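You operate a simulated robot arm through the tools that you are given. There is no shell and no other tool.

Carry out the task below with a simulated two-armed robot. There is one attempt and no reset: what you move stays moved.

JOB
Set marker one by its job card and mark the blue pan.
Fine: size and power dials; shield down for the mark, and leave it down.

It is judged by the outcome, as a careful person would: the job done as asked, and still so three seconds after it is handed in. It fails if anything else is knocked over, pushed out of place, dropped, spilled or broken.

ROBOT AND FRAMES
Two 7-joint arms with two-finger parallel grippers on one trunk that stands fixed in place. Base frame: the origin is at the foot of the trunk, x ahead of it, y to its left, z up. Units: m, degrees, N and s.
The left shoulder is at [0.05, 0.187, 1.088], the right one opposite. With the tool pointing down near the work surface each hand reaches from about 0.1 to 0.66 m from the base axis, measured 20 degrees to its own side. Payload 3.43 kg a hand.
The TCP of each hand is the grasp point between the finger pads, 0.03 m short of the fingertips. In the tool frame z runs along the fingers and y along their closing line. The gripper opens to 0.094 m. The fingers are 0.028 m wide and 0.01 m thick; the gripper's body (0.05 by 0.096 m) begins 0.055 m behind the TCP.
Orientation is that of the tool frame in the base frame, as [roll, pitch, yaw] about the fixed x, y, z axes, in that order (R = Rz(yaw) Ry(pitch) Rx(roll)). With the fingers straight down and closing along the base's y, the tool's x points along the base's -x, its y along +y and its z along -z.

CONTROLS
- The arms move only by the tool play_rows. It takes "left_rows", "right_rows" or both (then of equal length, played together; a hand with none holds still); each is a list of rows, each a list of 6 numbers: the shift along the tool's x, y, z in units of 100 mm (1.0 is 100 mm), then the turn, a rotation vector about the tool's x, y, z in units of 60 degrees (1.0 is 60 degrees). In form: [[dx, dy, dz, rx, ry, rz], ...]. A call has 1 to 20 rows; each row is the pose to reach, as a shift and turn from the pose commanded when the call began, along the tool's axes at that moment. "left_grip" and "right_grip" are, for a hand that has rows, the opening in per cent of the stroke, from 0 (shut) to 100 (fully open), set as the call begins (left out, the last holds). A call with a number of a shift or a turn outside -1 to 1 is refused whole. Each row takes 0.2 s and may step no farther than 0.05 m and 8.6 degrees from the row before; otherwise, or with a gripper value out of range, the whole call is refused. Where a pose cannot be reached the arm comes as near as it can. A force on the tool above 40 N (or 10 N above the force at the start of the call, whichever is more), or a blocked arm, ends the call early, and 0.2 s more pass. Each finger travels about 0.153 m/s and halts on what it meets, pressing with about 22 N; the grip force reading is that of the motor and also rises with nothing between the fingers. The clock runs only during rows and for 0.2 s after the last one: add rows that repeat a pose to give the fingers time. The reply holds the time, the measured pose of the TCP, the force on the tool along the base axes, the opening and the grip force, in the units named above and with some noise, with the torque about the TCP (base axes, N m) and any sound that the robot's microphone picked up.
- Cameras (640 x 400 px; columns grow to the right, rows downward): "scene" is now at [0.1346, -0.0594, 1.2758]; the picture's right is [-0.46, -0.89, 0.00], its down [-0.24, 0.13, -0.96] and it looks along [0.86, -0.44, -0.27] (base axes); focal length 214 px, centre (320, 200). "left" rides on the left gripper at [0.076, -0.014, -0.102] in its tool frame; the picture's right is [0.18, 0.98, 0.00], its down [-0.75, 0.14, -0.64] and it looks along [-0.63, 0.12, 0.77] (tool axes); focal length 243 px, centre (320, 200). "right" rides on the right gripper at [0.076, 0.014, -0.102] in its tool frame; the picture's right is [-0.18, 0.98, 0.00], its down [-0.75, -0.14, -0.64] and it looks along [-0.63, -0.12, 0.77] (tool axes); focal length 243 px, centre (320, 200). There is no depth. A picture from a camera that has moved, and an enlarged one, comes with that camera's place and axes in the base frame and with its lens. The place of the scene camera against the robot may be out by one fixed shift of up to 0.025 m in any direction.
- grab_frame(camera): a new picture of that camera. No time passes.
- slide_trunk(by): slides the trunk up (or, below 0, down) by that many m; the arms and the scene camera ride with it, the base frame stays. It gives what a move gives, with no picture.
- pan_tilt(pan, tilt): turns the head with the scene camera to pan (to the left, within 80 degrees either way) and tilt (down, from -29 to 69), counted from straight ahead of the robot. It gives what a move gives.
- zoom(camera, box): a new picture of the part [left, top, right, bottom] of that camera's present view, enlarged. No time passes.
- finish_job(): hands the job in; it is judged then, once.

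Nothing tells you positions but the pictures and the camera data. Unless the task says otherwise, let go and move clear before handing in.

The tools are called as name(argument=value, ...) on one line, values as JSON. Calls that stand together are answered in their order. play_rows: Moves the arms, as the interface text tells. Its arguments: {"type":"object","properties":{"left_rows":{"type":"array"},"left_grip":{"type":"number"},"right_rows":{"type":"array"},"right_grip":{"type":"number"}},"required":[]} The other tools are called the same way: slide_trunk (by) moves the trunk up or down; pan_tilt (pan, tilt) turns the head that bears the scene camera; grab_frame (camera) takes a picture; zoom (camera, box) takes an enlarged picture of a part of a camera's view; finish_job () hands the job in.

At the start:

```text
t: 0.0
left_tcp_pos: [0.3404, -0.0163, 1.2909]
left_tcp_rot: [-179.9, 0.0, 180.0]
left_contact_force: [0.5, 0.9, -0.3]
left_ft_torque: [0.01, -0.03, 0.0]
left_width: 0.0937
left_grasp_force: 0.2
right_tcp_pos: [0.2524, -0.3133, 1.2629]
right_tcp_rot: [-180.0, 0.0, -180.0]
right_contact_force: [-0.8, -0.3, 0.2]
right_ft_torque: [-0.02, 0.0, -0.01]
right_width: 0.0939
right_grasp_force: 0.0
trunk travel left (down, up): [-0.303, 0.128]
head pan, tilt (commanded): [-27.1, 16.0]
```

scene: 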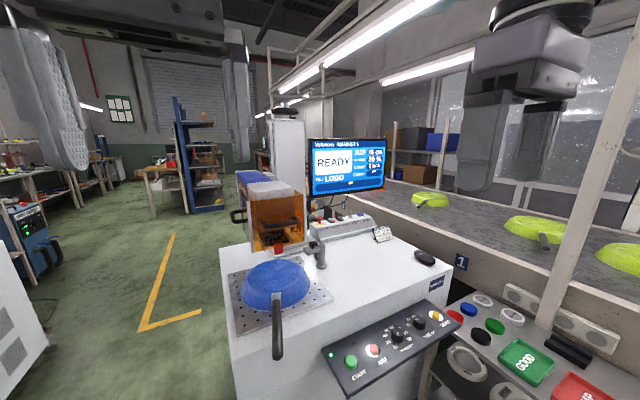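
right: 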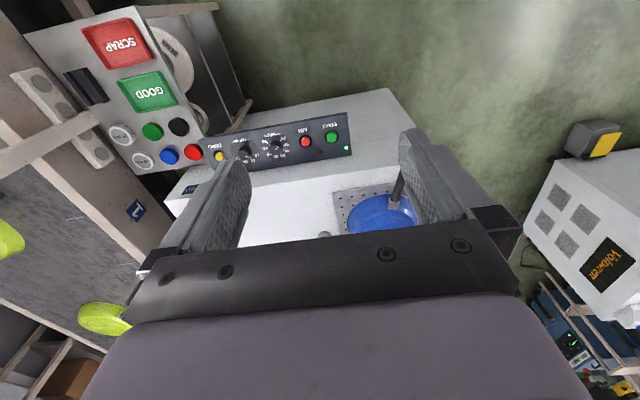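
left: 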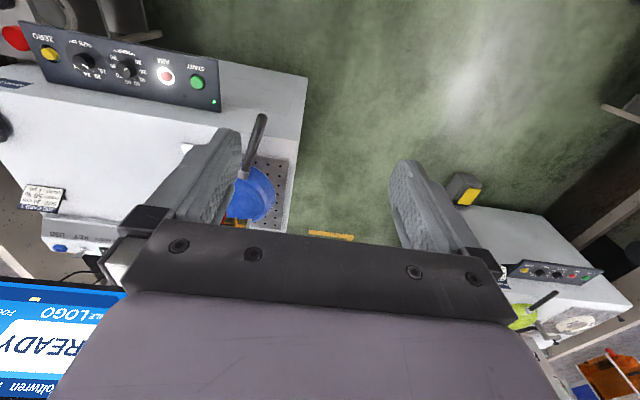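

I see a laser marking machine with a blue pan on its perforated plate, a control panel with START, ABS/ARM, two dials and ZERO, a screen, and a job card. I'll zoom in to read everything.

zoom(camera="scene", box=[300, 130, 400, 200])

zoom(camera="scene", box=[310, 290, 470, 400])

zoom(camera="scene", box=[340, 200, 440, 270])

zoom(camera="scene", box=[220, 170, 350, 290])

zoom(camera="left", box=[0, 170, 130, 270])

```text
5.71 times, centred on (350, 165) of scene
camera zoom: at [0.1346, -0.0594, 1.2758], right [-0.46, -0.89, 0.0], down [-0.24, 0.13, -0.96], along [0.86, -0.44, -0.27], focal length 1226 px, centre (149, 400)
```

zoom: 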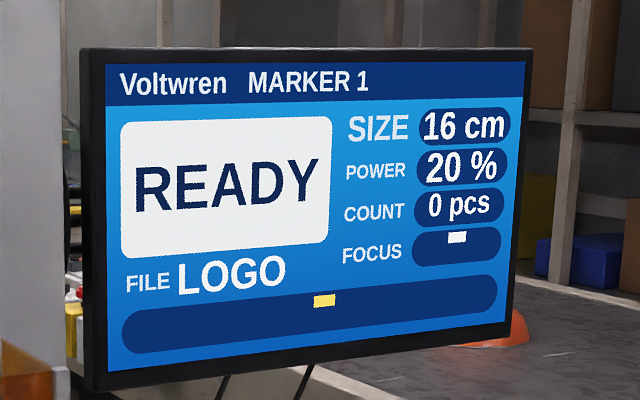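

```text
3.64 times, centred on (390, 345) of scene
camera zoom: at [0.1346, -0.0594, 1.2758], right [-0.46, -0.89, 0.0], down [-0.24, 0.13, -0.96], along [0.86, -0.44, -0.27], focal length 780 px, centre (66, -327)
```

zoom: 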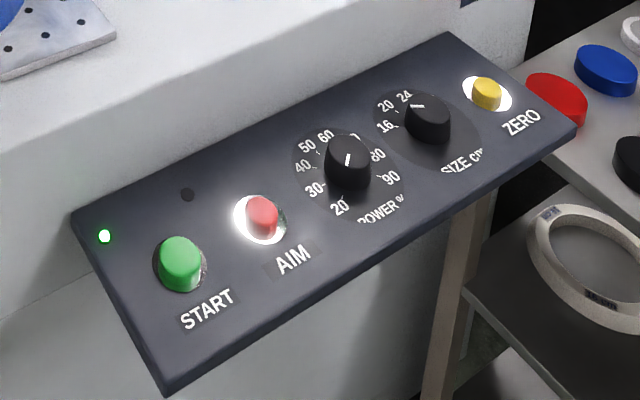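

```text
5.71 times, centred on (390, 235) of scene
camera zoom: at [0.1346, -0.0594, 1.2758], right [-0.46, -0.89, 0.0], down [-0.24, 0.13, -0.96], along [0.86, -0.44, -0.27], focal length 1226 px, centre (-80, 0)
```

zoom: 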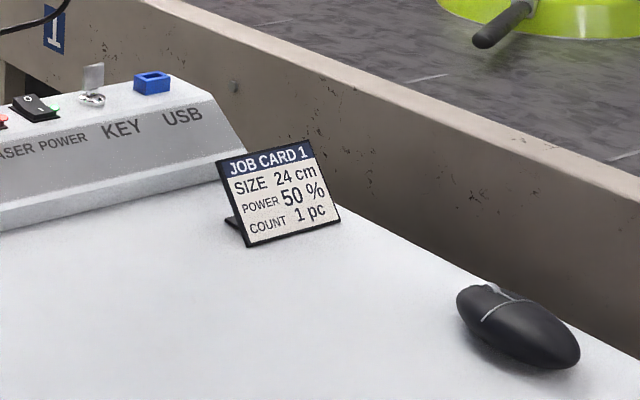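

```text
3.33 times, centred on (285, 230) of scene
camera zoom: at [0.1346, -0.0594, 1.2758], right [-0.46, -0.89, 0.0], down [-0.24, 0.13, -0.96], along [0.86, -0.44, -0.27], focal length 715 px, centre (437, 100)
```

zoom: 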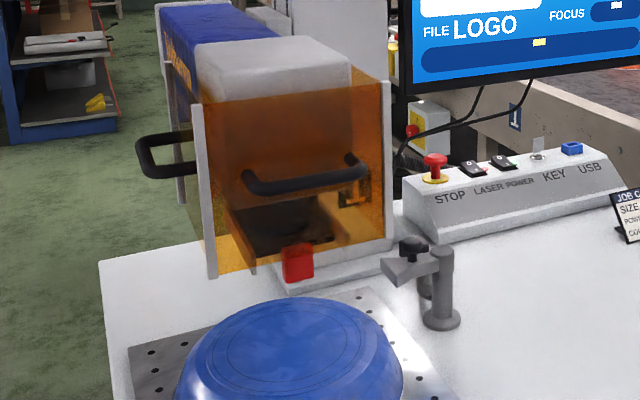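

```text
4.00 times, centred on (65, 220) of left
camera zoom: at [0.2655, -0.0287, 1.3919], right [-0.18, 0.98, 0.0], down [0.75, 0.14, 0.64], along [0.63, 0.12, -0.77], focal length 970 px, centre (1340, 120)
```

zoom: 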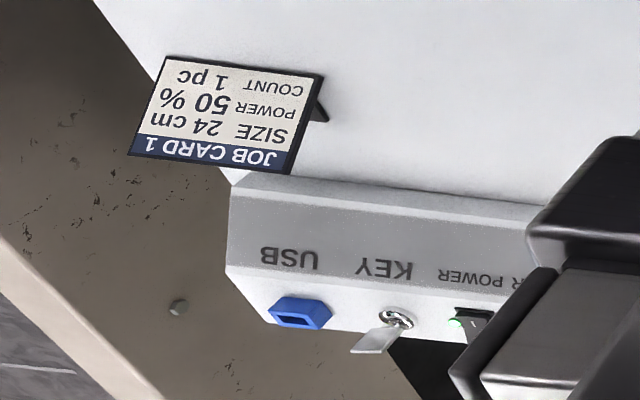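

The card says SIZE 24 cm, POWER 50 %, COUNT 1 pc, and the screen shows 16 cm and 20 %. I'll turn the head down to view the machine, shield and panel better.

pan_tilt(pan=-20, tilt=40)

grab_frame(camera="scene")

zoom(camera="left", box=[0, 0, 320, 200])

zoom(camera="right", box=[100, 60, 450, 260])

```text
t: 0.9
left_tcp_pos: [0.3404, -0.0148, 1.2887]
left_tcp_rot: [-179.8, 0.0, 180.0]
left_contact_force: [0.5, -0.1, -0.2]
left_ft_torque: [0.03, 0.02, 0.04]
left_width: 0.0941
left_grasp_force: 0.0
right_tcp_pos: [0.2531, -0.314, 1.2616]
right_tcp_rot: [180.0, 0.1, -180.0]
right_contact_force: [0.1, -0.7, 0.0]
right_ft_torque: [0.03, -0.03, 0.01]
right_width: 0.0939
right_grasp_force: 0.1
trunk travel left (down, up): [-0.303, 0.128]
head pan, tilt (commanded): [-20.0, 40.0]
```

```text
taken
camera scene: at [0.1314, -0.0459, 1.2379], right [-0.34, -0.94, 0.0], down [-0.6, 0.22, -0.77], along [0.72, -0.26, -0.64], focal length 214 px, centre (320, 200)
```

scene: 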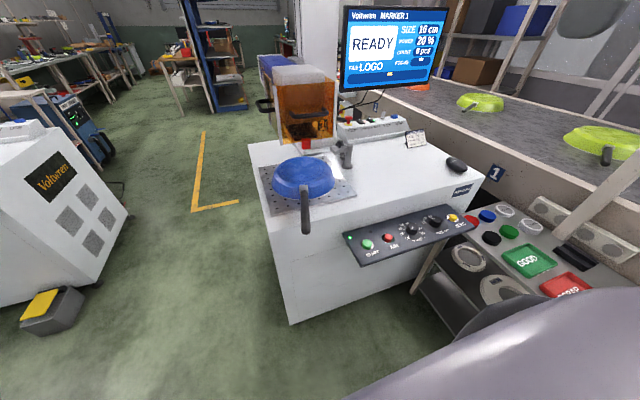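

```text
2.00 times, centred on (160, 100) of left
camera zoom: at [0.2654, -0.0287, 1.3919], right [-0.18, 0.98, 0.0], down [0.75, 0.14, 0.64], along [0.63, 0.12, -0.77], focal length 485 px, centre (640, 400)
```

zoom: 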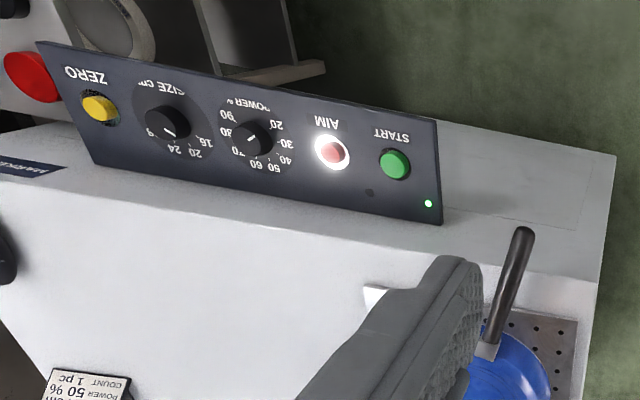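

```text
1.83 times, centred on (275, 160) of right
camera zoom: at [0.1776, -0.3, 1.3648], right [0.18, 0.98, 0.0], down [0.75, -0.14, 0.64], along [0.63, -0.12, -0.77], focal length 444 px, centre (402, 273)
```

zoom: 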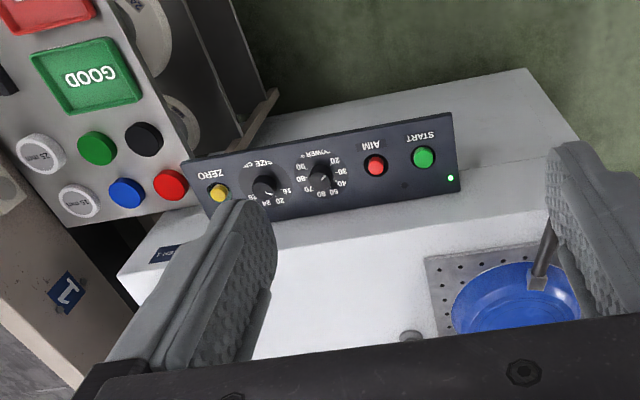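

The control panel seems to be near [0.5, -0.35, 0.67] with the shield further back. I'll zoom on the shield, clamp and dials from the current head pose.

zoom(camera="scene", box=[240, 50, 400, 150])

zoom(camera="scene", box=[240, 130, 400, 230])

zoom(camera="scene", box=[330, 190, 490, 290])

zoom(camera="scene", box=[340, 0, 460, 75])

```text
4.00 times, centred on (320, 100) of scene
camera zoom: at [0.1314, -0.0459, 1.2379], right [-0.34, -0.94, 0.0], down [-0.6, 0.22, -0.77], along [0.72, -0.26, -0.64], focal length 858 px, centre (320, 600)
```

zoom: 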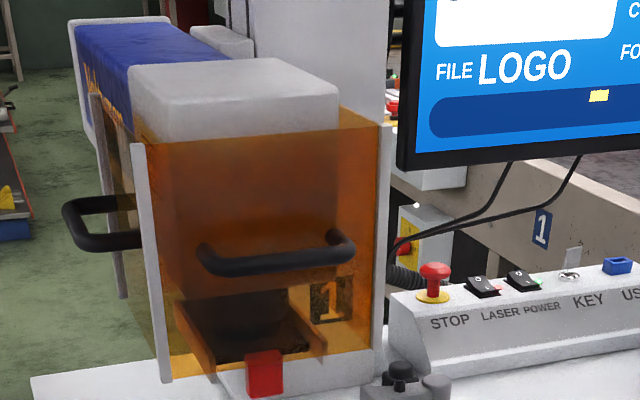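

```text
4.00 times, centred on (320, 180) of scene
camera zoom: at [0.1314, -0.0459, 1.2379], right [-0.34, -0.94, 0.0], down [-0.6, 0.22, -0.77], along [0.72, -0.26, -0.64], focal length 858 px, centre (320, 280)
```

zoom: 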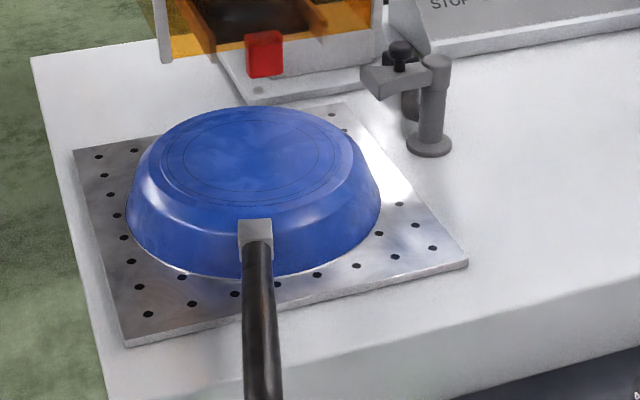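

```text
4.00 times, centred on (410, 240) of scene
camera zoom: at [0.1314, -0.0459, 1.2379], right [-0.34, -0.94, 0.0], down [-0.6, 0.22, -0.77], along [0.72, -0.26, -0.64], focal length 858 px, centre (-40, 40)
```

zoom: 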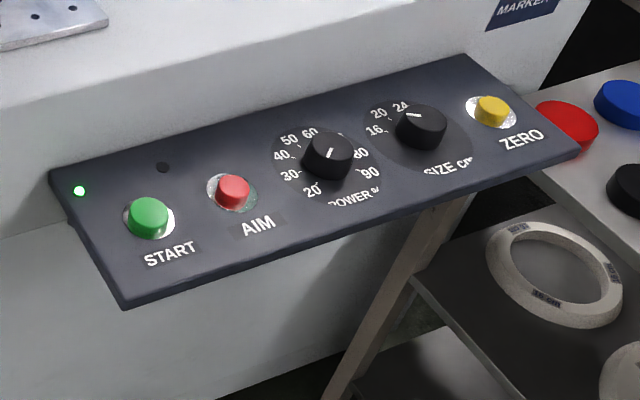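

```text
5.33 times, centred on (400, 38) of scene
camera zoom: at [0.1314, -0.0459, 1.2379], right [-0.34, -0.94, 0.0], down [-0.6, 0.22, -0.77], along [0.72, -0.26, -0.64], focal length 1144 px, centre (-107, 1067)
```

zoom: 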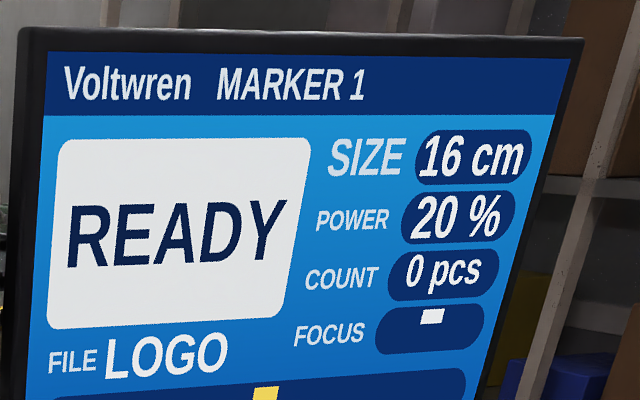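

The ferrule of the pan triangulates to about [0.68, -0.17, 0.82] and START to about [0.50, -0.32, 0.68]. I'll tilt the left hand forward to get a hand-camera view of the shield.

play_rows(left_rows=[[0, 0.15, 0.15, 0, -0.125, 0], [0, 0.3, 0.3, 0, -0.25, 0], [0, 0.45, 0.45, 0, -0.375, 0], [0, 0.6, 0.6, 0, -0.5, 0], [0, 0.8, 0.8, 0, -0.625, 0], [0, 1.0, 1.0, 0, -0.75, 0], [0, 1.0, 1.0, 0, -0.75, 0]])

grab_frame(camera="left")

grab_frame(camera="scene")

```text
t: 1.8
left_tcp_pos: [0.3453, 0.0346, 1.2499]
left_tcp_rot: [-177.6, 24.3, -177.6]
left_contact_force: [6.7, -8.5, 14.5]
left_ft_torque: [0.28, 2.5, 1.15]
left_width: 0.094
left_grasp_force: 0.1
right_tcp_pos: [0.2526, -0.3135, 1.2615]
right_tcp_rot: [-180.0, 0.1, 180.0]
right_contact_force: [0.3, 0.1, -0.1]
right_ft_torque: [0.03, -0.02, -0.01]
right_width: 0.094
right_grasp_force: 0.0
trunk travel left (down, up): [-0.303, 0.128]
head pan, tilt (commanded): [-20.0, 40.0]
stopped in row 4 (left hand): the force on the tool passed its limit at 66 N (the readings are from after the stop); the commanded pose is now the measured one
```

```text
taken
camera left: at [0.2351, 0.0195, 1.3118], right [-0.19, 0.97, -0.11], down [0.42, 0.18, 0.89], along [0.89, 0.13, -0.44], focal length 243 px, centre (320, 200)
```

left: 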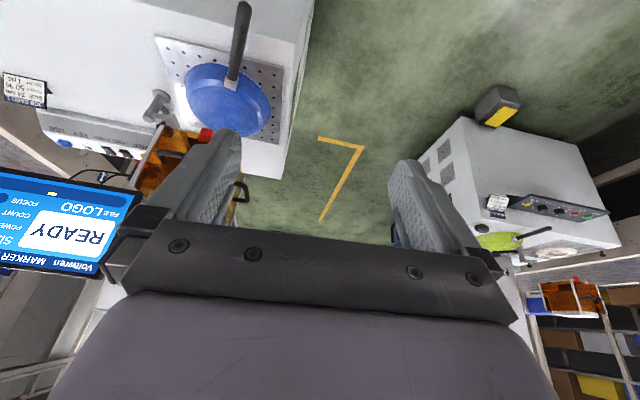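

```text
taken
camera scene: at [0.131, -0.0439, 1.2356], right [-0.32, -0.95, 0.0], down [-0.63, 0.21, -0.75], along [0.71, -0.24, -0.66], focal length 214 px, centre (320, 200)
```

scene: 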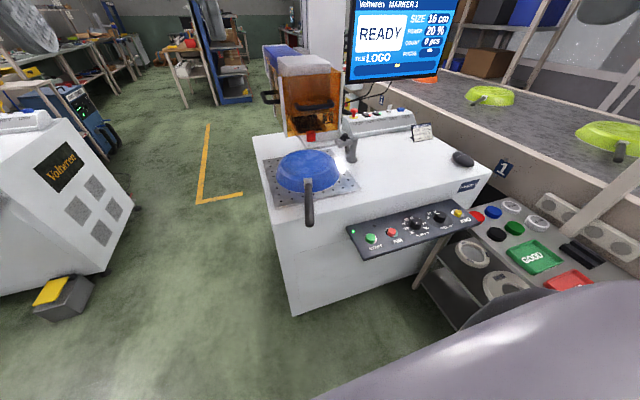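

The left wrist touched the robot's own head, so nothing in the scene was disturbed. I'll move the left hand forward and to the left, away from the head, before tilting.

play_rows(left_rows=[[-0.2, 0.2, 0.2, 0, 0, 0], [-0.4, 0.4, 0.4, 0, 0, 0], [-0.6, 0.7, 0.6, 0, 0, 0], [-0.7, 1.0, 0.8, 0, 0, 0], [-0.7, 1.0, 0.8, 0, 0, 0]])

grab_frame(camera="left")

```text
t: 3.0
left_tcp_pos: [0.4414, 0.1356, 1.2022]
left_tcp_rot: [-178.1, 24.3, -178.0]
left_contact_force: [0.3, 0.4, 0.5]
left_ft_torque: [0.02, 0.02, -0.01]
left_width: 0.0939
left_grasp_force: 0.1
right_tcp_pos: [0.2537, -0.3151, 1.2626]
right_tcp_rot: [180.0, -0.1, 179.9]
right_contact_force: [0.0, 0.0, -0.1]
right_ft_torque: [0.01, 0.01, 0.02]
right_width: 0.0939
right_grasp_force: 0.2
trunk travel left (down, up): [-0.303, 0.128]
head pan, tilt (commanded): [-20.0, 40.0]
```

```text
taken
camera left: at [0.3298, 0.1207, 1.2635], right [-0.19, 0.98, -0.1], down [0.42, 0.18, 0.89], along [0.89, 0.12, -0.44], focal length 243 px, centre (320, 200)
```

left: 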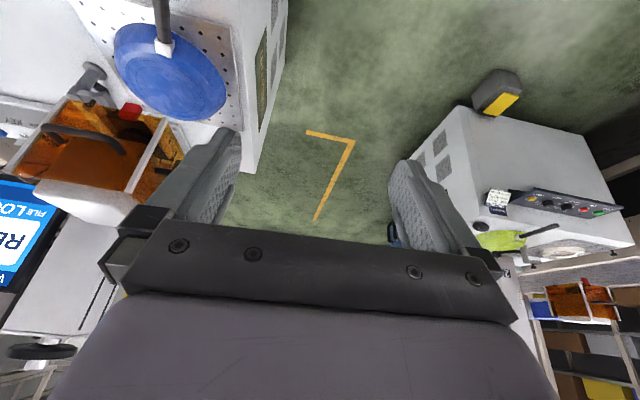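

Clear now. I'll yaw the left hand to the right to look at the shield and pan.

play_rows(left_rows=[[0, 0, 0, 0.055, 0, 0.121], [0, 0, 0, 0.109, 0, 0.243], [0, 0, 0, 0.164, 0, 0.364], [0, 0, 0, 0.218, 0, 0.486], [0, 0, 0, 0.273, 0, 0.607], [0, 0, 0, 0.273, 0, 0.607]])

grab_frame(camera="left")

zoom(camera="left", box=[150, 0, 470, 200])

```text
t: 4.4
left_tcp_pos: [0.4404, 0.1338, 1.2019]
left_tcp_rot: [-178.6, 25.4, 141.8]
left_contact_force: [-0.1, 0.0, -0.3]
left_ft_torque: [-0.01, -0.04, 0.0]
left_width: 0.0939
left_grasp_force: 0.0
right_tcp_pos: [0.2536, -0.3138, 1.263]
right_tcp_rot: [-179.9, 0.0, -180.0]
right_contact_force: [0.8, 0.3, -0.2]
right_ft_torque: [-0.01, 0.02, 0.04]
right_width: 0.0941
right_grasp_force: 0.0
trunk travel left (down, up): [-0.303, 0.128]
head pan, tilt (commanded): [-20.0, 40.0]
```

```text
taken
camera left: at [0.3445, 0.1953, 1.2617], right [0.49, 0.87, -0.1], down [0.42, -0.13, 0.9], along [0.77, -0.48, -0.42], focal length 243 px, centre (320, 200)
```

left: 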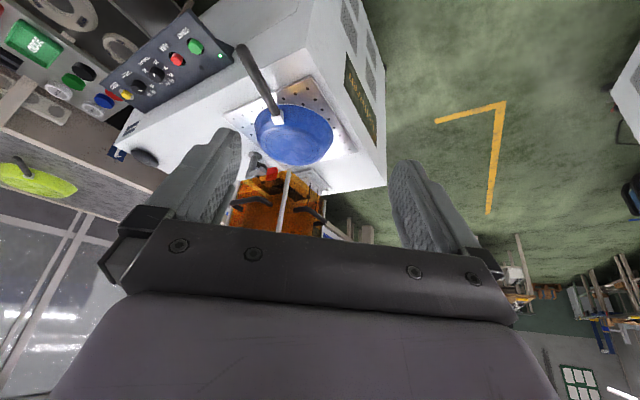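

```text
2.00 times, centred on (310, 100) of left
camera zoom: at [0.3445, 0.1953, 1.2617], right [0.49, 0.87, -0.1], down [0.42, -0.13, 0.9], along [0.77, -0.48, -0.42], focal length 485 px, centre (340, 400)
```

zoom: 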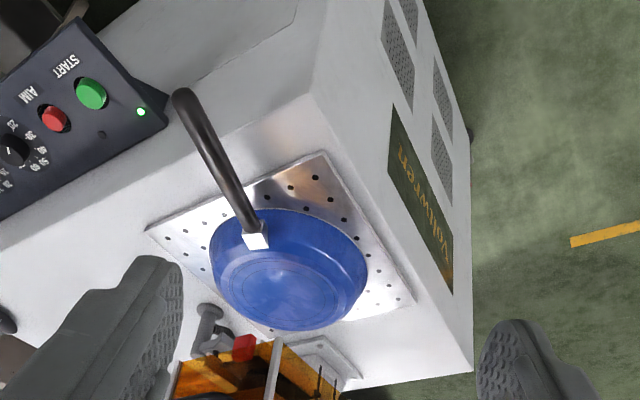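

I'll lower the left hand and tilt it more for a near-horizontal side view of the shield and pan.

play_rows(left_rows=[[0.11, 0, 0.22, 0, -0.125, 0], [0.22, 0, 0.45, 0, -0.25, 0], [0.33, 0, 0.68, 0, -0.375, 0], [0.43, 0, 0.9, 0, -0.5, 0], [0.43, 0, 0.9, 0, -0.5, 0]])

play_rows(left_rows=[[0.2, 0, 0.14, 0, 0, 0], [0.4, 0, 0.28, 0, 0, 0], [0.6, 0, 0.42, 0, 0, 0], [0.8, 0, 0.57, 0, 0, 0], [0.8, 0, 0.57, 0, 0, 0]])

grab_frame(camera="left")

```text
t: 5.6
left_tcp_pos: [0.4387, 0.1336, 1.1028]
left_tcp_rot: [-177.8, 55.4, 143.1]
left_contact_force: [-0.6, 0.3, 1.0]
left_ft_torque: [-0.01, 0.01, 0.01]
left_width: 0.0941
left_grasp_force: 0.0
right_tcp_pos: [0.2541, -0.3147, 1.2625]
right_tcp_rot: [-180.0, 0.1, -180.0]
right_contact_force: [-1.2, 0.5, 0.2]
right_ft_torque: [0.01, 0.03, -0.02]
right_width: 0.0939
right_grasp_force: 0.1
trunk travel left (down, up): [-0.303, 0.128]
head pan, tilt (commanded): [-20.0, 40.0]
```

```text
t: 6.8
left_tcp_pos: [0.4373, 0.13, 1.0041]
left_tcp_rot: [-177.9, 55.3, 143.1]
left_contact_force: [0.0, 0.9, 0.4]
left_ft_torque: [-0.01, 0.06, -0.02]
left_width: 0.0938
left_grasp_force: 0.1
right_tcp_pos: [0.2534, -0.3127, 1.2621]
right_tcp_rot: [180.0, 0.0, -180.0]
right_contact_force: [-0.6, 0.2, -0.1]
right_ft_torque: [0.02, 0.02, -0.02]
right_width: 0.0943
right_grasp_force: 0.1
trunk travel left (down, up): [-0.303, 0.128]
head pan, tilt (commanded): [-20.0, 40.0]
```

```text
taken
camera left: at [0.3295, 0.1987, 0.9993], right [0.53, 0.83, -0.17], down [0.02, 0.19, 0.98], along [0.85, -0.53, 0.08], focal length 243 px, centre (320, 200)
```

left: 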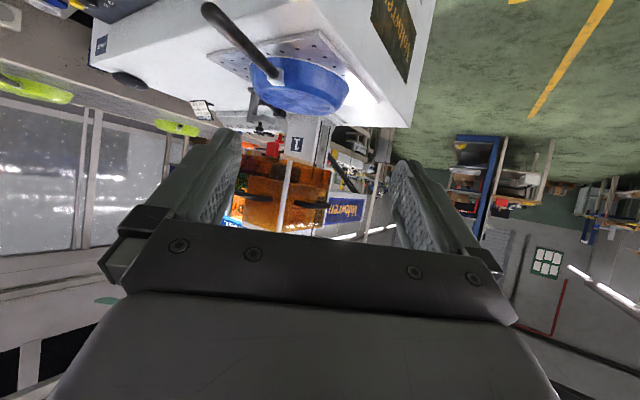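

zoom(camera="left", box=[190, 30, 430, 240])

```text
1.90 times, centred on (310, 135) of left
camera zoom: at [0.3295, 0.1987, 0.9993], right [0.53, 0.83, -0.17], down [0.02, 0.19, 0.98], along [0.85, -0.53, 0.08], focal length 462 px, centre (339, 324)
```

zoom: 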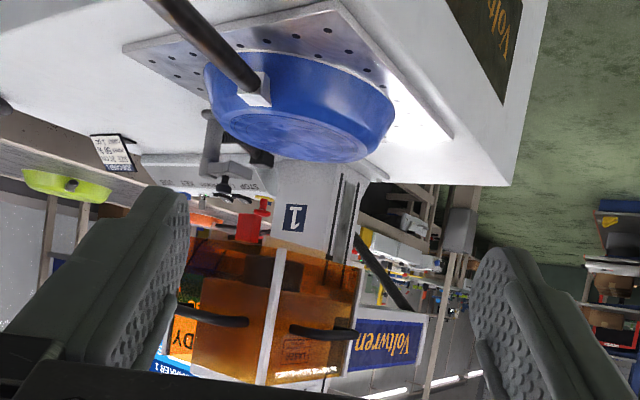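

The shield is a raised U-shaped orange box around the laser head, front-left bottom corner about [0.71, -0.13, 0.97], above the pan. I'll move the left camera closer to inspect the red block, the shield guides and the clamp.

play_rows(left_rows=[[-0.17, 0.02, 0.25, 0, 0, 0], [-0.34, 0.03, 0.49, 0, 0, 0], [-0.51, 0.05, 0.74, 0, 0, 0], [-0.68, 0.07, 0.98, 0, 0, 0], [-0.68, 0.07, 0.98, 0, 0, 0]])

grab_frame(camera="left")

zoom(camera="left", box=[180, 60, 420, 240])

zoom(camera="left", box=[200, 40, 320, 240])

```text
t: 8.0
left_tcp_pos: [0.5343, 0.0604, 1.0039]
left_tcp_rot: [-177.8, 55.4, 143.1]
left_contact_force: [-0.2, 0.3, 0.3]
left_ft_torque: [0.0, 0.02, -0.01]
left_width: 0.0939
left_grasp_force: 0.0
right_tcp_pos: [0.2532, -0.3135, 1.2616]
right_tcp_rot: [180.0, 0.0, -180.0]
right_contact_force: [0.2, -0.1, -0.1]
right_ft_torque: [0.01, 0.0, 0.0]
right_width: 0.0941
right_grasp_force: 0.2
trunk travel left (down, up): [-0.303, 0.128]
head pan, tilt (commanded): [-20.0, 40.0]
```

```text
taken
camera left: at [0.4269, 0.1299, 0.9984], right [0.53, 0.83, -0.17], down [0.02, 0.19, 0.98], along [0.85, -0.53, 0.08], focal length 243 px, centre (320, 200)
```

left: 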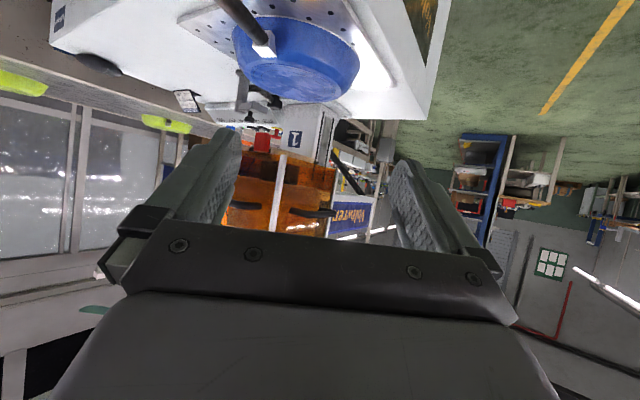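

```text
2.22 times, centred on (300, 150) of left
camera zoom: at [0.4269, 0.1299, 0.9984], right [0.53, 0.83, -0.17], down [0.02, 0.19, 0.98], along [0.85, -0.53, 0.08], focal length 539 px, centre (364, 311)
```

zoom: 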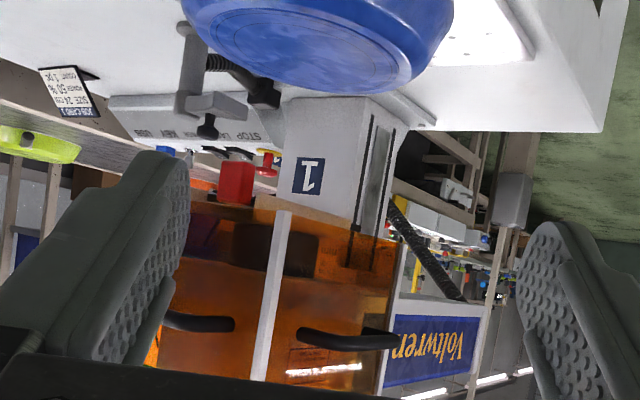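

```text
2.00 times, centred on (260, 140) of left
camera zoom: at [0.4269, 0.1299, 0.9984], right [0.53, 0.83, -0.17], down [0.02, 0.19, 0.98], along [0.85, -0.53, 0.08], focal length 485 px, centre (440, 320)
```

zoom: 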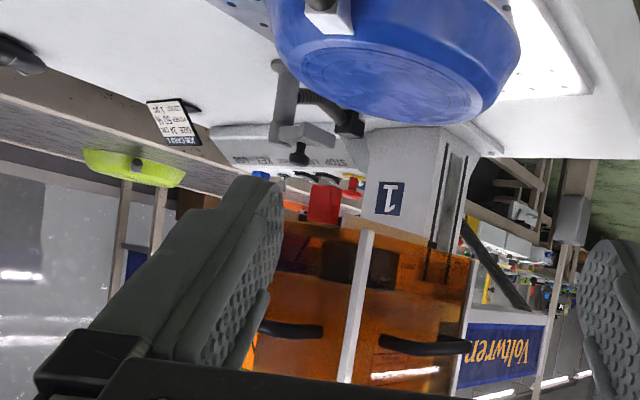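

The red block sits at the shield's lower front. I'll bring the right hand in front for a straight-on view of it before deciding how the shield moves.

play_rows(right_rows=[[-0.25, 0, 0.25, 0, -0.105, 0], [-0.5, 0, 0.5, 0, -0.21, 0], [-0.75, 0, 0.75, 0, -0.315, 0], [-1.0, 0, 1.0, 0, -0.42, 0], [-1.0, 0, 1.0, 0, -0.42, 0]])

play_rows(right_rows=[[-0.09, 0.12, 0.24, 0, -0.105, 0], [-0.17, 0.25, 0.47, 0, -0.21, 0], [-0.26, 0.38, 0.7, 0, -0.315, 0], [-0.34, 0.5, 0.93, 0, -0.42, 0], [-0.34, 0.5, 0.93, 0, -0.42, 0]])

grab_frame(camera="right")

```text
t: 9.2
left_tcp_pos: [0.5343, 0.0608, 1.0031]
left_tcp_rot: [-177.8, 55.3, 143.0]
left_contact_force: [0.7, 0.7, -0.1]
left_ft_torque: [-0.02, 0.02, 0.01]
left_width: 0.0937
left_grasp_force: 0.1
right_tcp_pos: [0.3529, -0.3122, 1.1622]
right_tcp_rot: [-179.9, 25.3, -179.9]
right_contact_force: [0.7, 0.4, -0.5]
right_ft_torque: [-0.01, 0.0, 0.02]
right_width: 0.094
right_grasp_force: 0.0
trunk travel left (down, up): [-0.303, 0.128]
head pan, tilt (commanded): [-20.0, 40.0]
```

```text
t: 10.4
left_tcp_pos: [0.534, 0.0604, 1.0033]
left_tcp_rot: [-177.8, 55.2, 143.0]
left_contact_force: [-0.4, 0.7, -0.3]
left_ft_torque: [-0.01, 0.02, -0.01]
left_width: 0.0938
left_grasp_force: 0.0
right_tcp_pos: [0.4241, -0.2629, 1.0929]
right_tcp_rot: [179.9, 50.4, 180.0]
right_contact_force: [0.6, 0.3, 0.9]
right_ft_torque: [-0.02, 0.0, -0.02]
right_width: 0.0938
right_grasp_force: 0.1
trunk travel left (down, up): [-0.303, 0.128]
head pan, tilt (commanded): [-20.0, 40.0]
```

```text
taken
camera right: at [0.2963, -0.2498, 1.0993], right [0.12, 0.98, 0.14], down [-0.01, -0.14, 0.99], along [0.99, -0.12, 0.0], focal length 243 px, centre (320, 200)
```

right: 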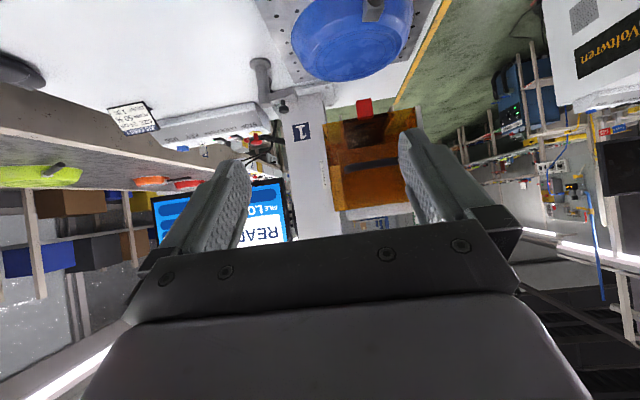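

zoom(camera="right", box=[240, 60, 440, 220])

zoom(camera="right", box=[310, 80, 430, 160])

zoom(camera="right", box=[230, 0, 440, 120])

```text
2.50 times, centred on (340, 140) of right
camera zoom: at [0.2963, -0.2498, 1.0993], right [0.12, 0.98, 0.14], down [-0.01, -0.14, 0.99], along [0.99, -0.12, 0.0], focal length 606 px, centre (270, 350)
```

zoom: 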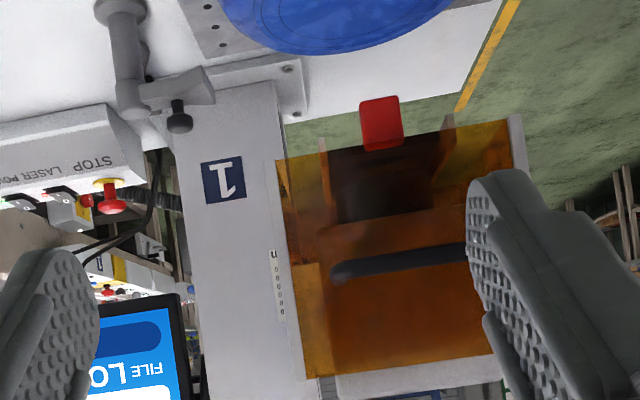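

```text
5.00 times, centred on (370, 120) of right
camera zoom: at [0.2963, -0.2498, 1.0993], right [0.12, 0.98, 0.14], down [-0.01, -0.14, 0.99], along [0.99, -0.12, 0.0], focal length 1213 px, centre (70, 600)
```

zoom: 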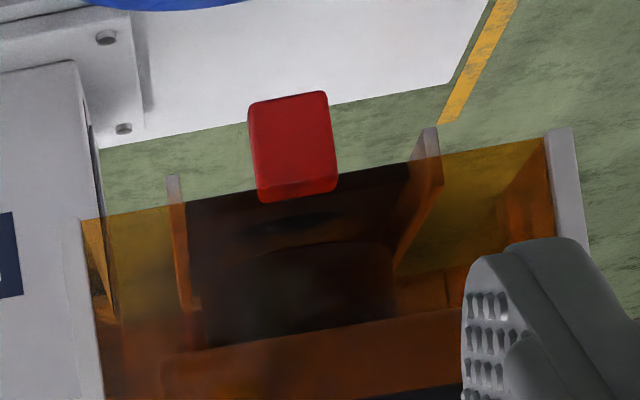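

```text
3.05 times, centred on (335, 60) of right
camera zoom: at [0.2963, -0.2498, 1.0993], right [0.12, 0.98, 0.14], down [-0.01, -0.14, 0.99], along [0.99, -0.12, 0.0], focal length 739 px, centre (274, 627)
```

zoom: 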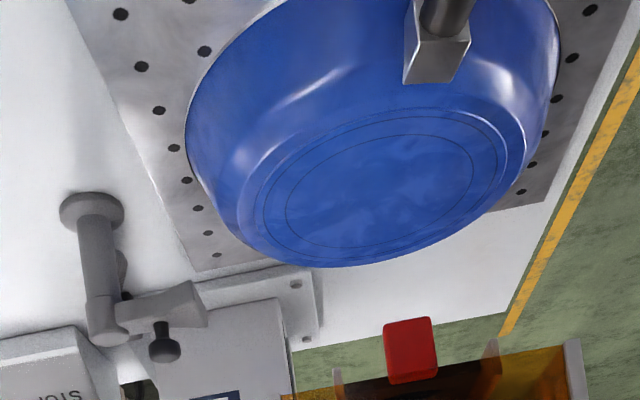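

There's a dark lens inside the shield with a red block hanging at its front; it might be a lens cap or tab. I'll lower and tilt up the left camera to look at it from beneath.

play_rows(left_rows=[[0.09, 0.01, 0.23, 0, -0.105, 0], [0.18, 0.02, 0.46, 0, -0.21, 0], [0.28, 0.03, 0.69, 0, -0.315, 0], [0.37, 0.04, 0.92, 0, -0.417, 0], [0.37, 0.04, 0.92, 0, -0.417, 0]])

grab_frame(camera="left")

zoom(camera="left", box=[180, 80, 420, 230])

```text
t: 11.6
left_tcp_pos: [0.5785, 0.029, 0.9201]
left_tcp_rot: [-172.8, 80.4, 148.6]
left_contact_force: [0.1, -0.7, 0.4]
left_ft_torque: [0.02, 0.0, -0.03]
left_width: 0.0938
left_grasp_force: 0.0
right_tcp_pos: [0.4227, -0.2645, 1.0941]
right_tcp_rot: [180.0, 50.4, -179.9]
right_contact_force: [0.3, -0.2, -0.5]
right_ft_torque: [-0.04, -0.04, 0.0]
right_width: 0.0939
right_grasp_force: 0.1
trunk travel left (down, up): [-0.303, 0.128]
head pan, tilt (commanded): [-20.0, 40.0]
```

```text
taken
camera left: at [0.481, 0.0882, 0.8619], right [0.59, 0.78, -0.2], down [-0.3, 0.44, 0.85], along [0.75, -0.44, 0.49], focal length 243 px, centre (320, 200)
```

left: 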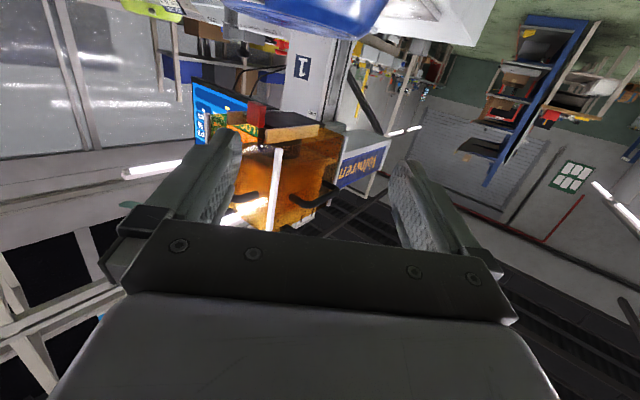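

```text
2.67 times, centred on (300, 155) of left
camera zoom: at [0.481, 0.0882, 0.8619], right [0.59, 0.78, -0.2], down [-0.3, 0.44, 0.85], along [0.75, -0.44, 0.49], focal length 647 px, centre (373, 320)
```

zoom: 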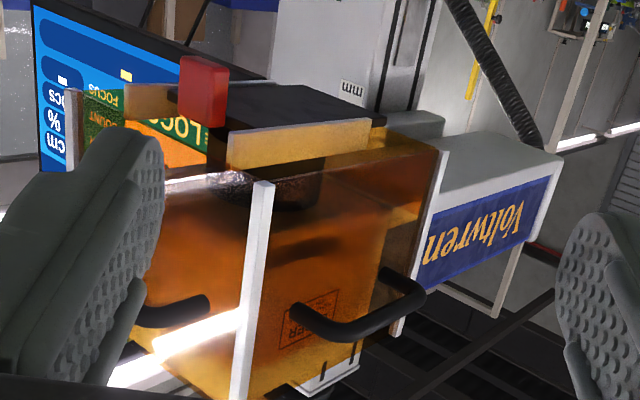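

The underside shows a dark plate running on two rails under the lens with a red pull tab, so possibly a sliding lens cover. I'll compare with marker two, and look closer here.

zoom(camera="left", box=[200, 95, 330, 185])

pan_tilt(pan=30, tilt=20)

grab_frame(camera="scene")

```text
4.44 times, centred on (265, 140) of left
camera zoom: at [0.481, 0.0882, 0.8619], right [0.59, 0.78, -0.2], down [-0.3, 0.44, 0.85], along [0.75, -0.44, 0.49], focal length 1078 px, centre (564, 467)
```

zoom: 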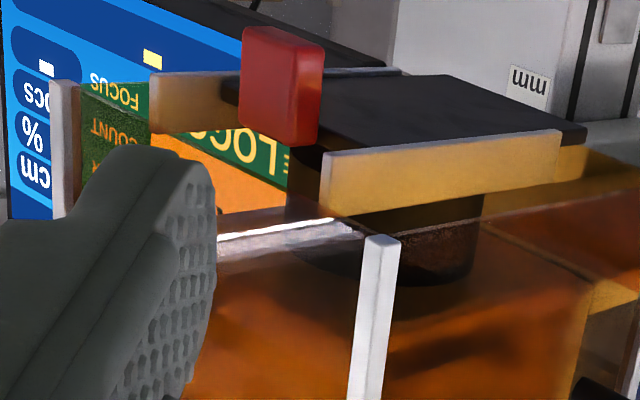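

```text
t: 12.8
left_tcp_pos: [0.5792, 0.0287, 0.9208]
left_tcp_rot: [-172.7, 80.3, 148.5]
left_contact_force: [0.5, -0.6, -0.3]
left_ft_torque: [0.0, 0.0, 0.01]
left_width: 0.094
left_grasp_force: 0.1
right_tcp_pos: [0.4232, -0.2631, 1.0933]
right_tcp_rot: [-180.0, 50.4, 179.9]
right_contact_force: [-0.1, 0.4, -0.9]
right_ft_torque: [-0.01, 0.02, -0.04]
right_width: 0.094
right_grasp_force: 0.0
trunk travel left (down, up): [-0.303, 0.128]
head pan, tilt (commanded): [30.0, 20.0]
```

```text
taken
camera scene: at [0.1322, 0.0297, 1.2692], right [0.5, -0.87, 0.0], down [-0.3, -0.17, -0.94], along [0.81, 0.47, -0.34], focal length 214 px, centre (320, 200)
```

scene: 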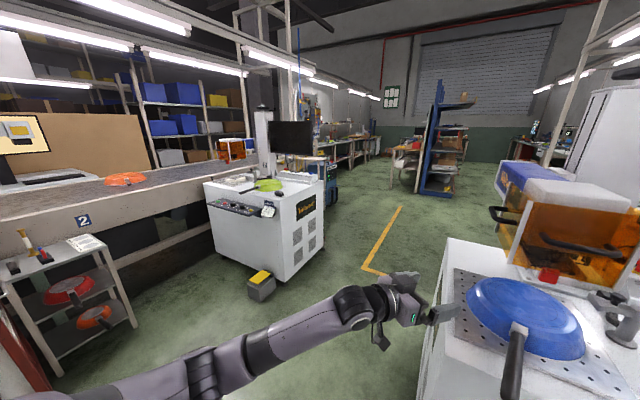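

zoom(camera="scene", box=[190, 95, 350, 195])

zoom(camera="scene", box=[210, 120, 280, 164])

zoom(camera="scene", box=[480, 160, 640, 300])

zoom(camera="scene", box=[0, 220, 130, 310])

```text
4.00 times, centred on (270, 145) of scene
camera zoom: at [0.1322, 0.0297, 1.2692], right [0.5, -0.87, 0.0], down [-0.3, -0.17, -0.94], along [0.81, 0.47, -0.34], focal length 858 px, centre (520, 420)
```

zoom: 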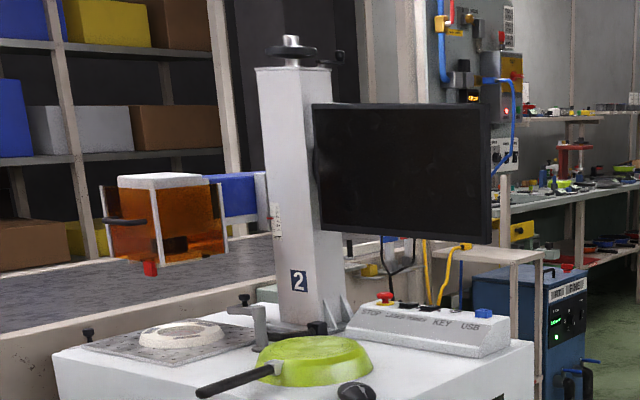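

```text
9.09 times, centred on (245, 142) of scene
camera zoom: at [0.1322, 0.0297, 1.2692], right [0.5, -0.87, 0.0], down [-0.3, -0.17, -0.94], along [0.81, 0.47, -0.34], focal length 1950 px, centre (1002, 727)
```

zoom: 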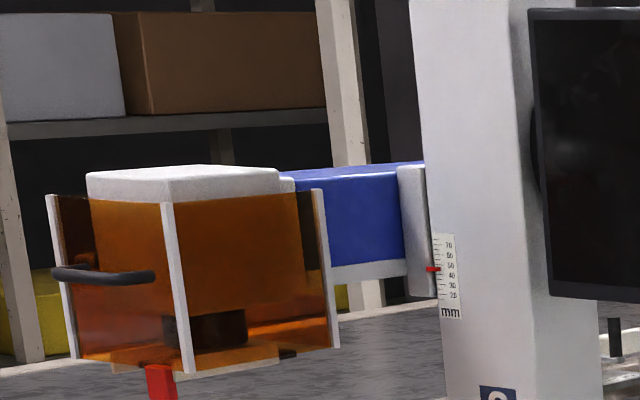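

```text
2.86 times, centred on (560, 230) of scene
camera zoom: at [0.1322, 0.0297, 1.2692], right [0.5, -0.87, 0.0], down [-0.3, -0.17, -0.94], along [0.81, 0.47, -0.34], focal length 613 px, centre (-366, 114)
```

zoom: 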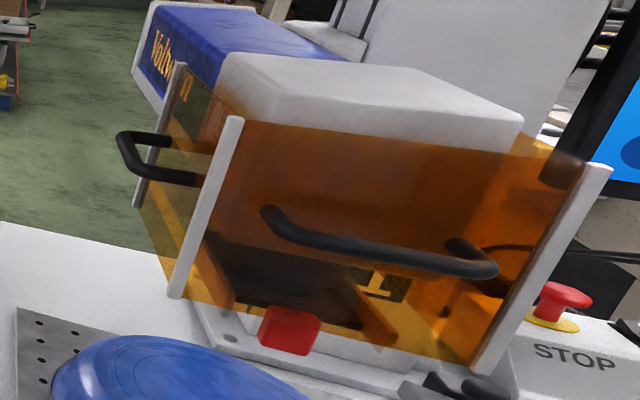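

```text
4.44 times, centred on (65, 265) of scene
camera zoom: at [0.1322, 0.0297, 1.2692], right [0.5, -0.87, 0.0], down [-0.3, -0.17, -0.94], along [0.81, 0.47, -0.34], focal length 953 px, centre (1453, -89)
```

zoom: 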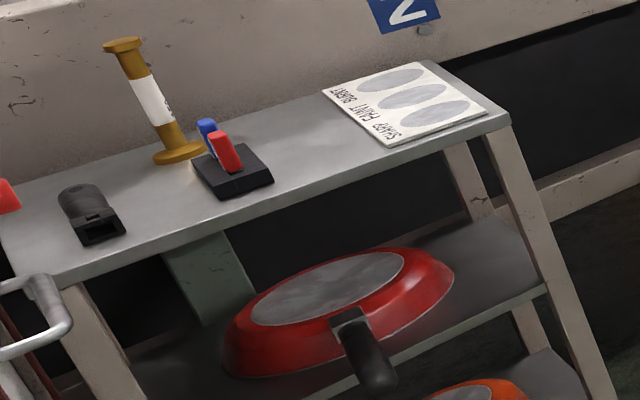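

Marker two (switched off) has the same red tab, so it may be a normal lens slide. I'll first set the dials: retract the left hand and bring the right hand over the panel, which triangulates as roughly horizontal at z≈0.675.

play_rows(left_rows=[[-0.04, 0.02, -0.25, 0, 0, 0], [-0.09, 0.05, -0.5, 0, 0, 0], [-0.13, 0.07, -0.75, 0, 0, 0], [-0.18, 0.1, -1.0, 0, 0, 0], [-0.18, 0.1, -1.0, 0, 0, 0], [-0.18, 0.1, -1.0, 0, 0, 0], [-0.18, 0.1, -1.0, 0, 0, 0]], right_rows=[[0.1, -0.15, 0.05, 0, 0.14, 0], [0.2, -0.3, 0.1, 0, 0.28, 0], [0.3, -0.45, 0.15, 0, 0.42, 0], [0.4, -0.65, 0.2, 0, 0.56, 0], [0.55, -0.8, 0.25, 0, 0.7, 0], [0.67, -1.0, 0.29, 0, 0.84, 0], [0.67, -1.0, 0.29, 0, 0.84, 0]])

play_rows(right_rows=[[0, -0.25, 0.15, 0, 0, 0], [0, -0.5, 0.3, 0, 0, 0], [0, -0.75, 0.45, 0, 0, 0], [0, -1.0, 0.6, 0, 0, 0], [0, -1.0, 0.6, 0, 0, 0]])

grab_frame(camera="right")

grab_frame(camera="left")

```text
t: 14.3
left_tcp_pos: [0.5112, 0.0962, 0.9539]
left_tcp_rot: [-172.6, 80.4, 148.6]
left_contact_force: [-0.7, -0.4, -0.4]
left_ft_torque: [-0.02, -0.01, -0.01]
left_width: 0.0939
left_grasp_force: 0.1
right_tcp_pos: [0.4034, -0.3648, 1.0227]
right_tcp_rot: [180.0, -0.1, 179.9]
right_contact_force: [-0.8, 0.0, -0.2]
right_ft_torque: [0.0, 0.01, -0.02]
right_width: 0.0939
right_grasp_force: 0.1
trunk travel left (down, up): [-0.303, 0.128]
head pan, tilt (commanded): [30.0, 20.0]
```

```text
t: 15.6
left_tcp_pos: [0.5123, 0.0975, 0.9546]
left_tcp_rot: [-172.4, 80.4, 148.6]
left_contact_force: [0.8, 0.5, 0.7]
left_ft_torque: [0.04, -0.01, 0.01]
left_width: 0.0941
left_grasp_force: 0.0
right_tcp_pos: [0.403, -0.4652, 0.9623]
right_tcp_rot: [180.0, 0.0, -180.0]
right_contact_force: [-0.4, -1.1, 0.3]
right_ft_torque: [-0.01, 0.03, -0.01]
right_width: 0.094
right_grasp_force: 0.0
trunk travel left (down, up): [-0.303, 0.128]
head pan, tilt (commanded): [30.0, 20.0]
```

```text
taken
camera right: at [0.3271, -0.4507, 1.0647], right [0.18, 0.98, 0.0], down [0.75, -0.14, 0.64], along [0.63, -0.12, -0.77], focal length 243 px, centre (320, 200)
```

right: 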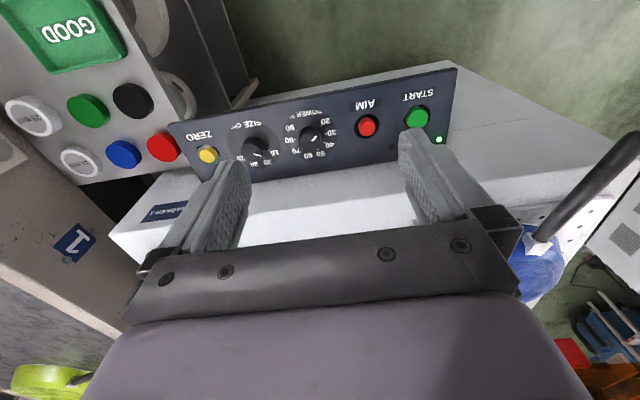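

```text
taken
camera left: at [0.4136, 0.1559, 0.8965], right [0.59, 0.78, -0.2], down [-0.3, 0.44, 0.85], along [0.75, -0.44, 0.49], focal length 243 px, centre (320, 200)
```

left: 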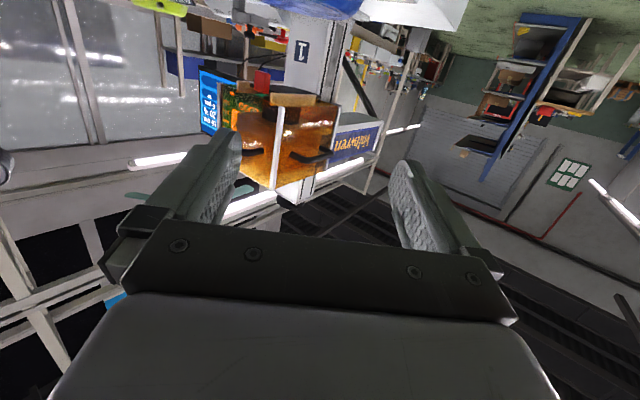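

zoom(camera="right", box=[160, 60, 470, 190])

zoom(camera="right", box=[280, 100, 350, 165])

zoom(camera="right", box=[215, 110, 295, 170])

```text
2.06 times, centred on (315, 125) of right
camera zoom: at [0.3271, -0.4507, 1.0647], right [0.18, 0.98, 0.0], down [0.75, -0.14, 0.64], along [0.63, -0.12, -0.77], focal length 501 px, centre (330, 355)
```

zoom: 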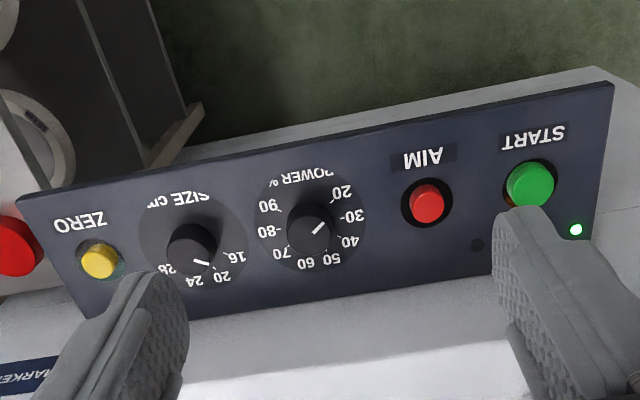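

```text
6.15 times, centred on (315, 132) of right
camera zoom: at [0.3271, -0.4507, 1.0647], right [0.18, 0.98, 0.0], down [0.75, -0.14, 0.64], along [0.63, -0.12, -0.77], focal length 1493 px, centre (351, 615)
```

zoom: 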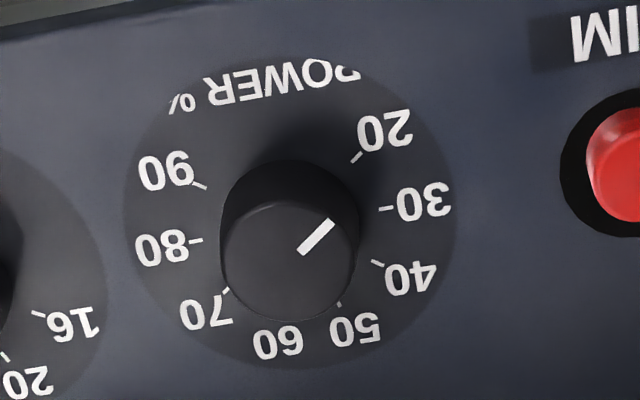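

```text
6.67 times, centred on (255, 140) of right
camera zoom: at [0.3271, -0.4507, 1.0647], right [0.18, 0.98, 0.0], down [0.75, -0.14, 0.64], along [0.63, -0.12, -0.77], focal length 1618 px, centre (753, 600)
```

zoom: 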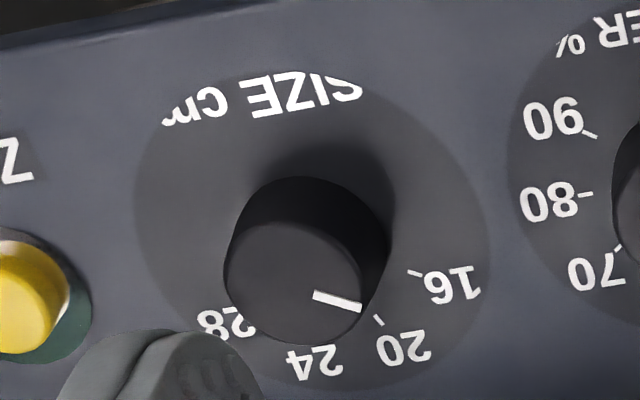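

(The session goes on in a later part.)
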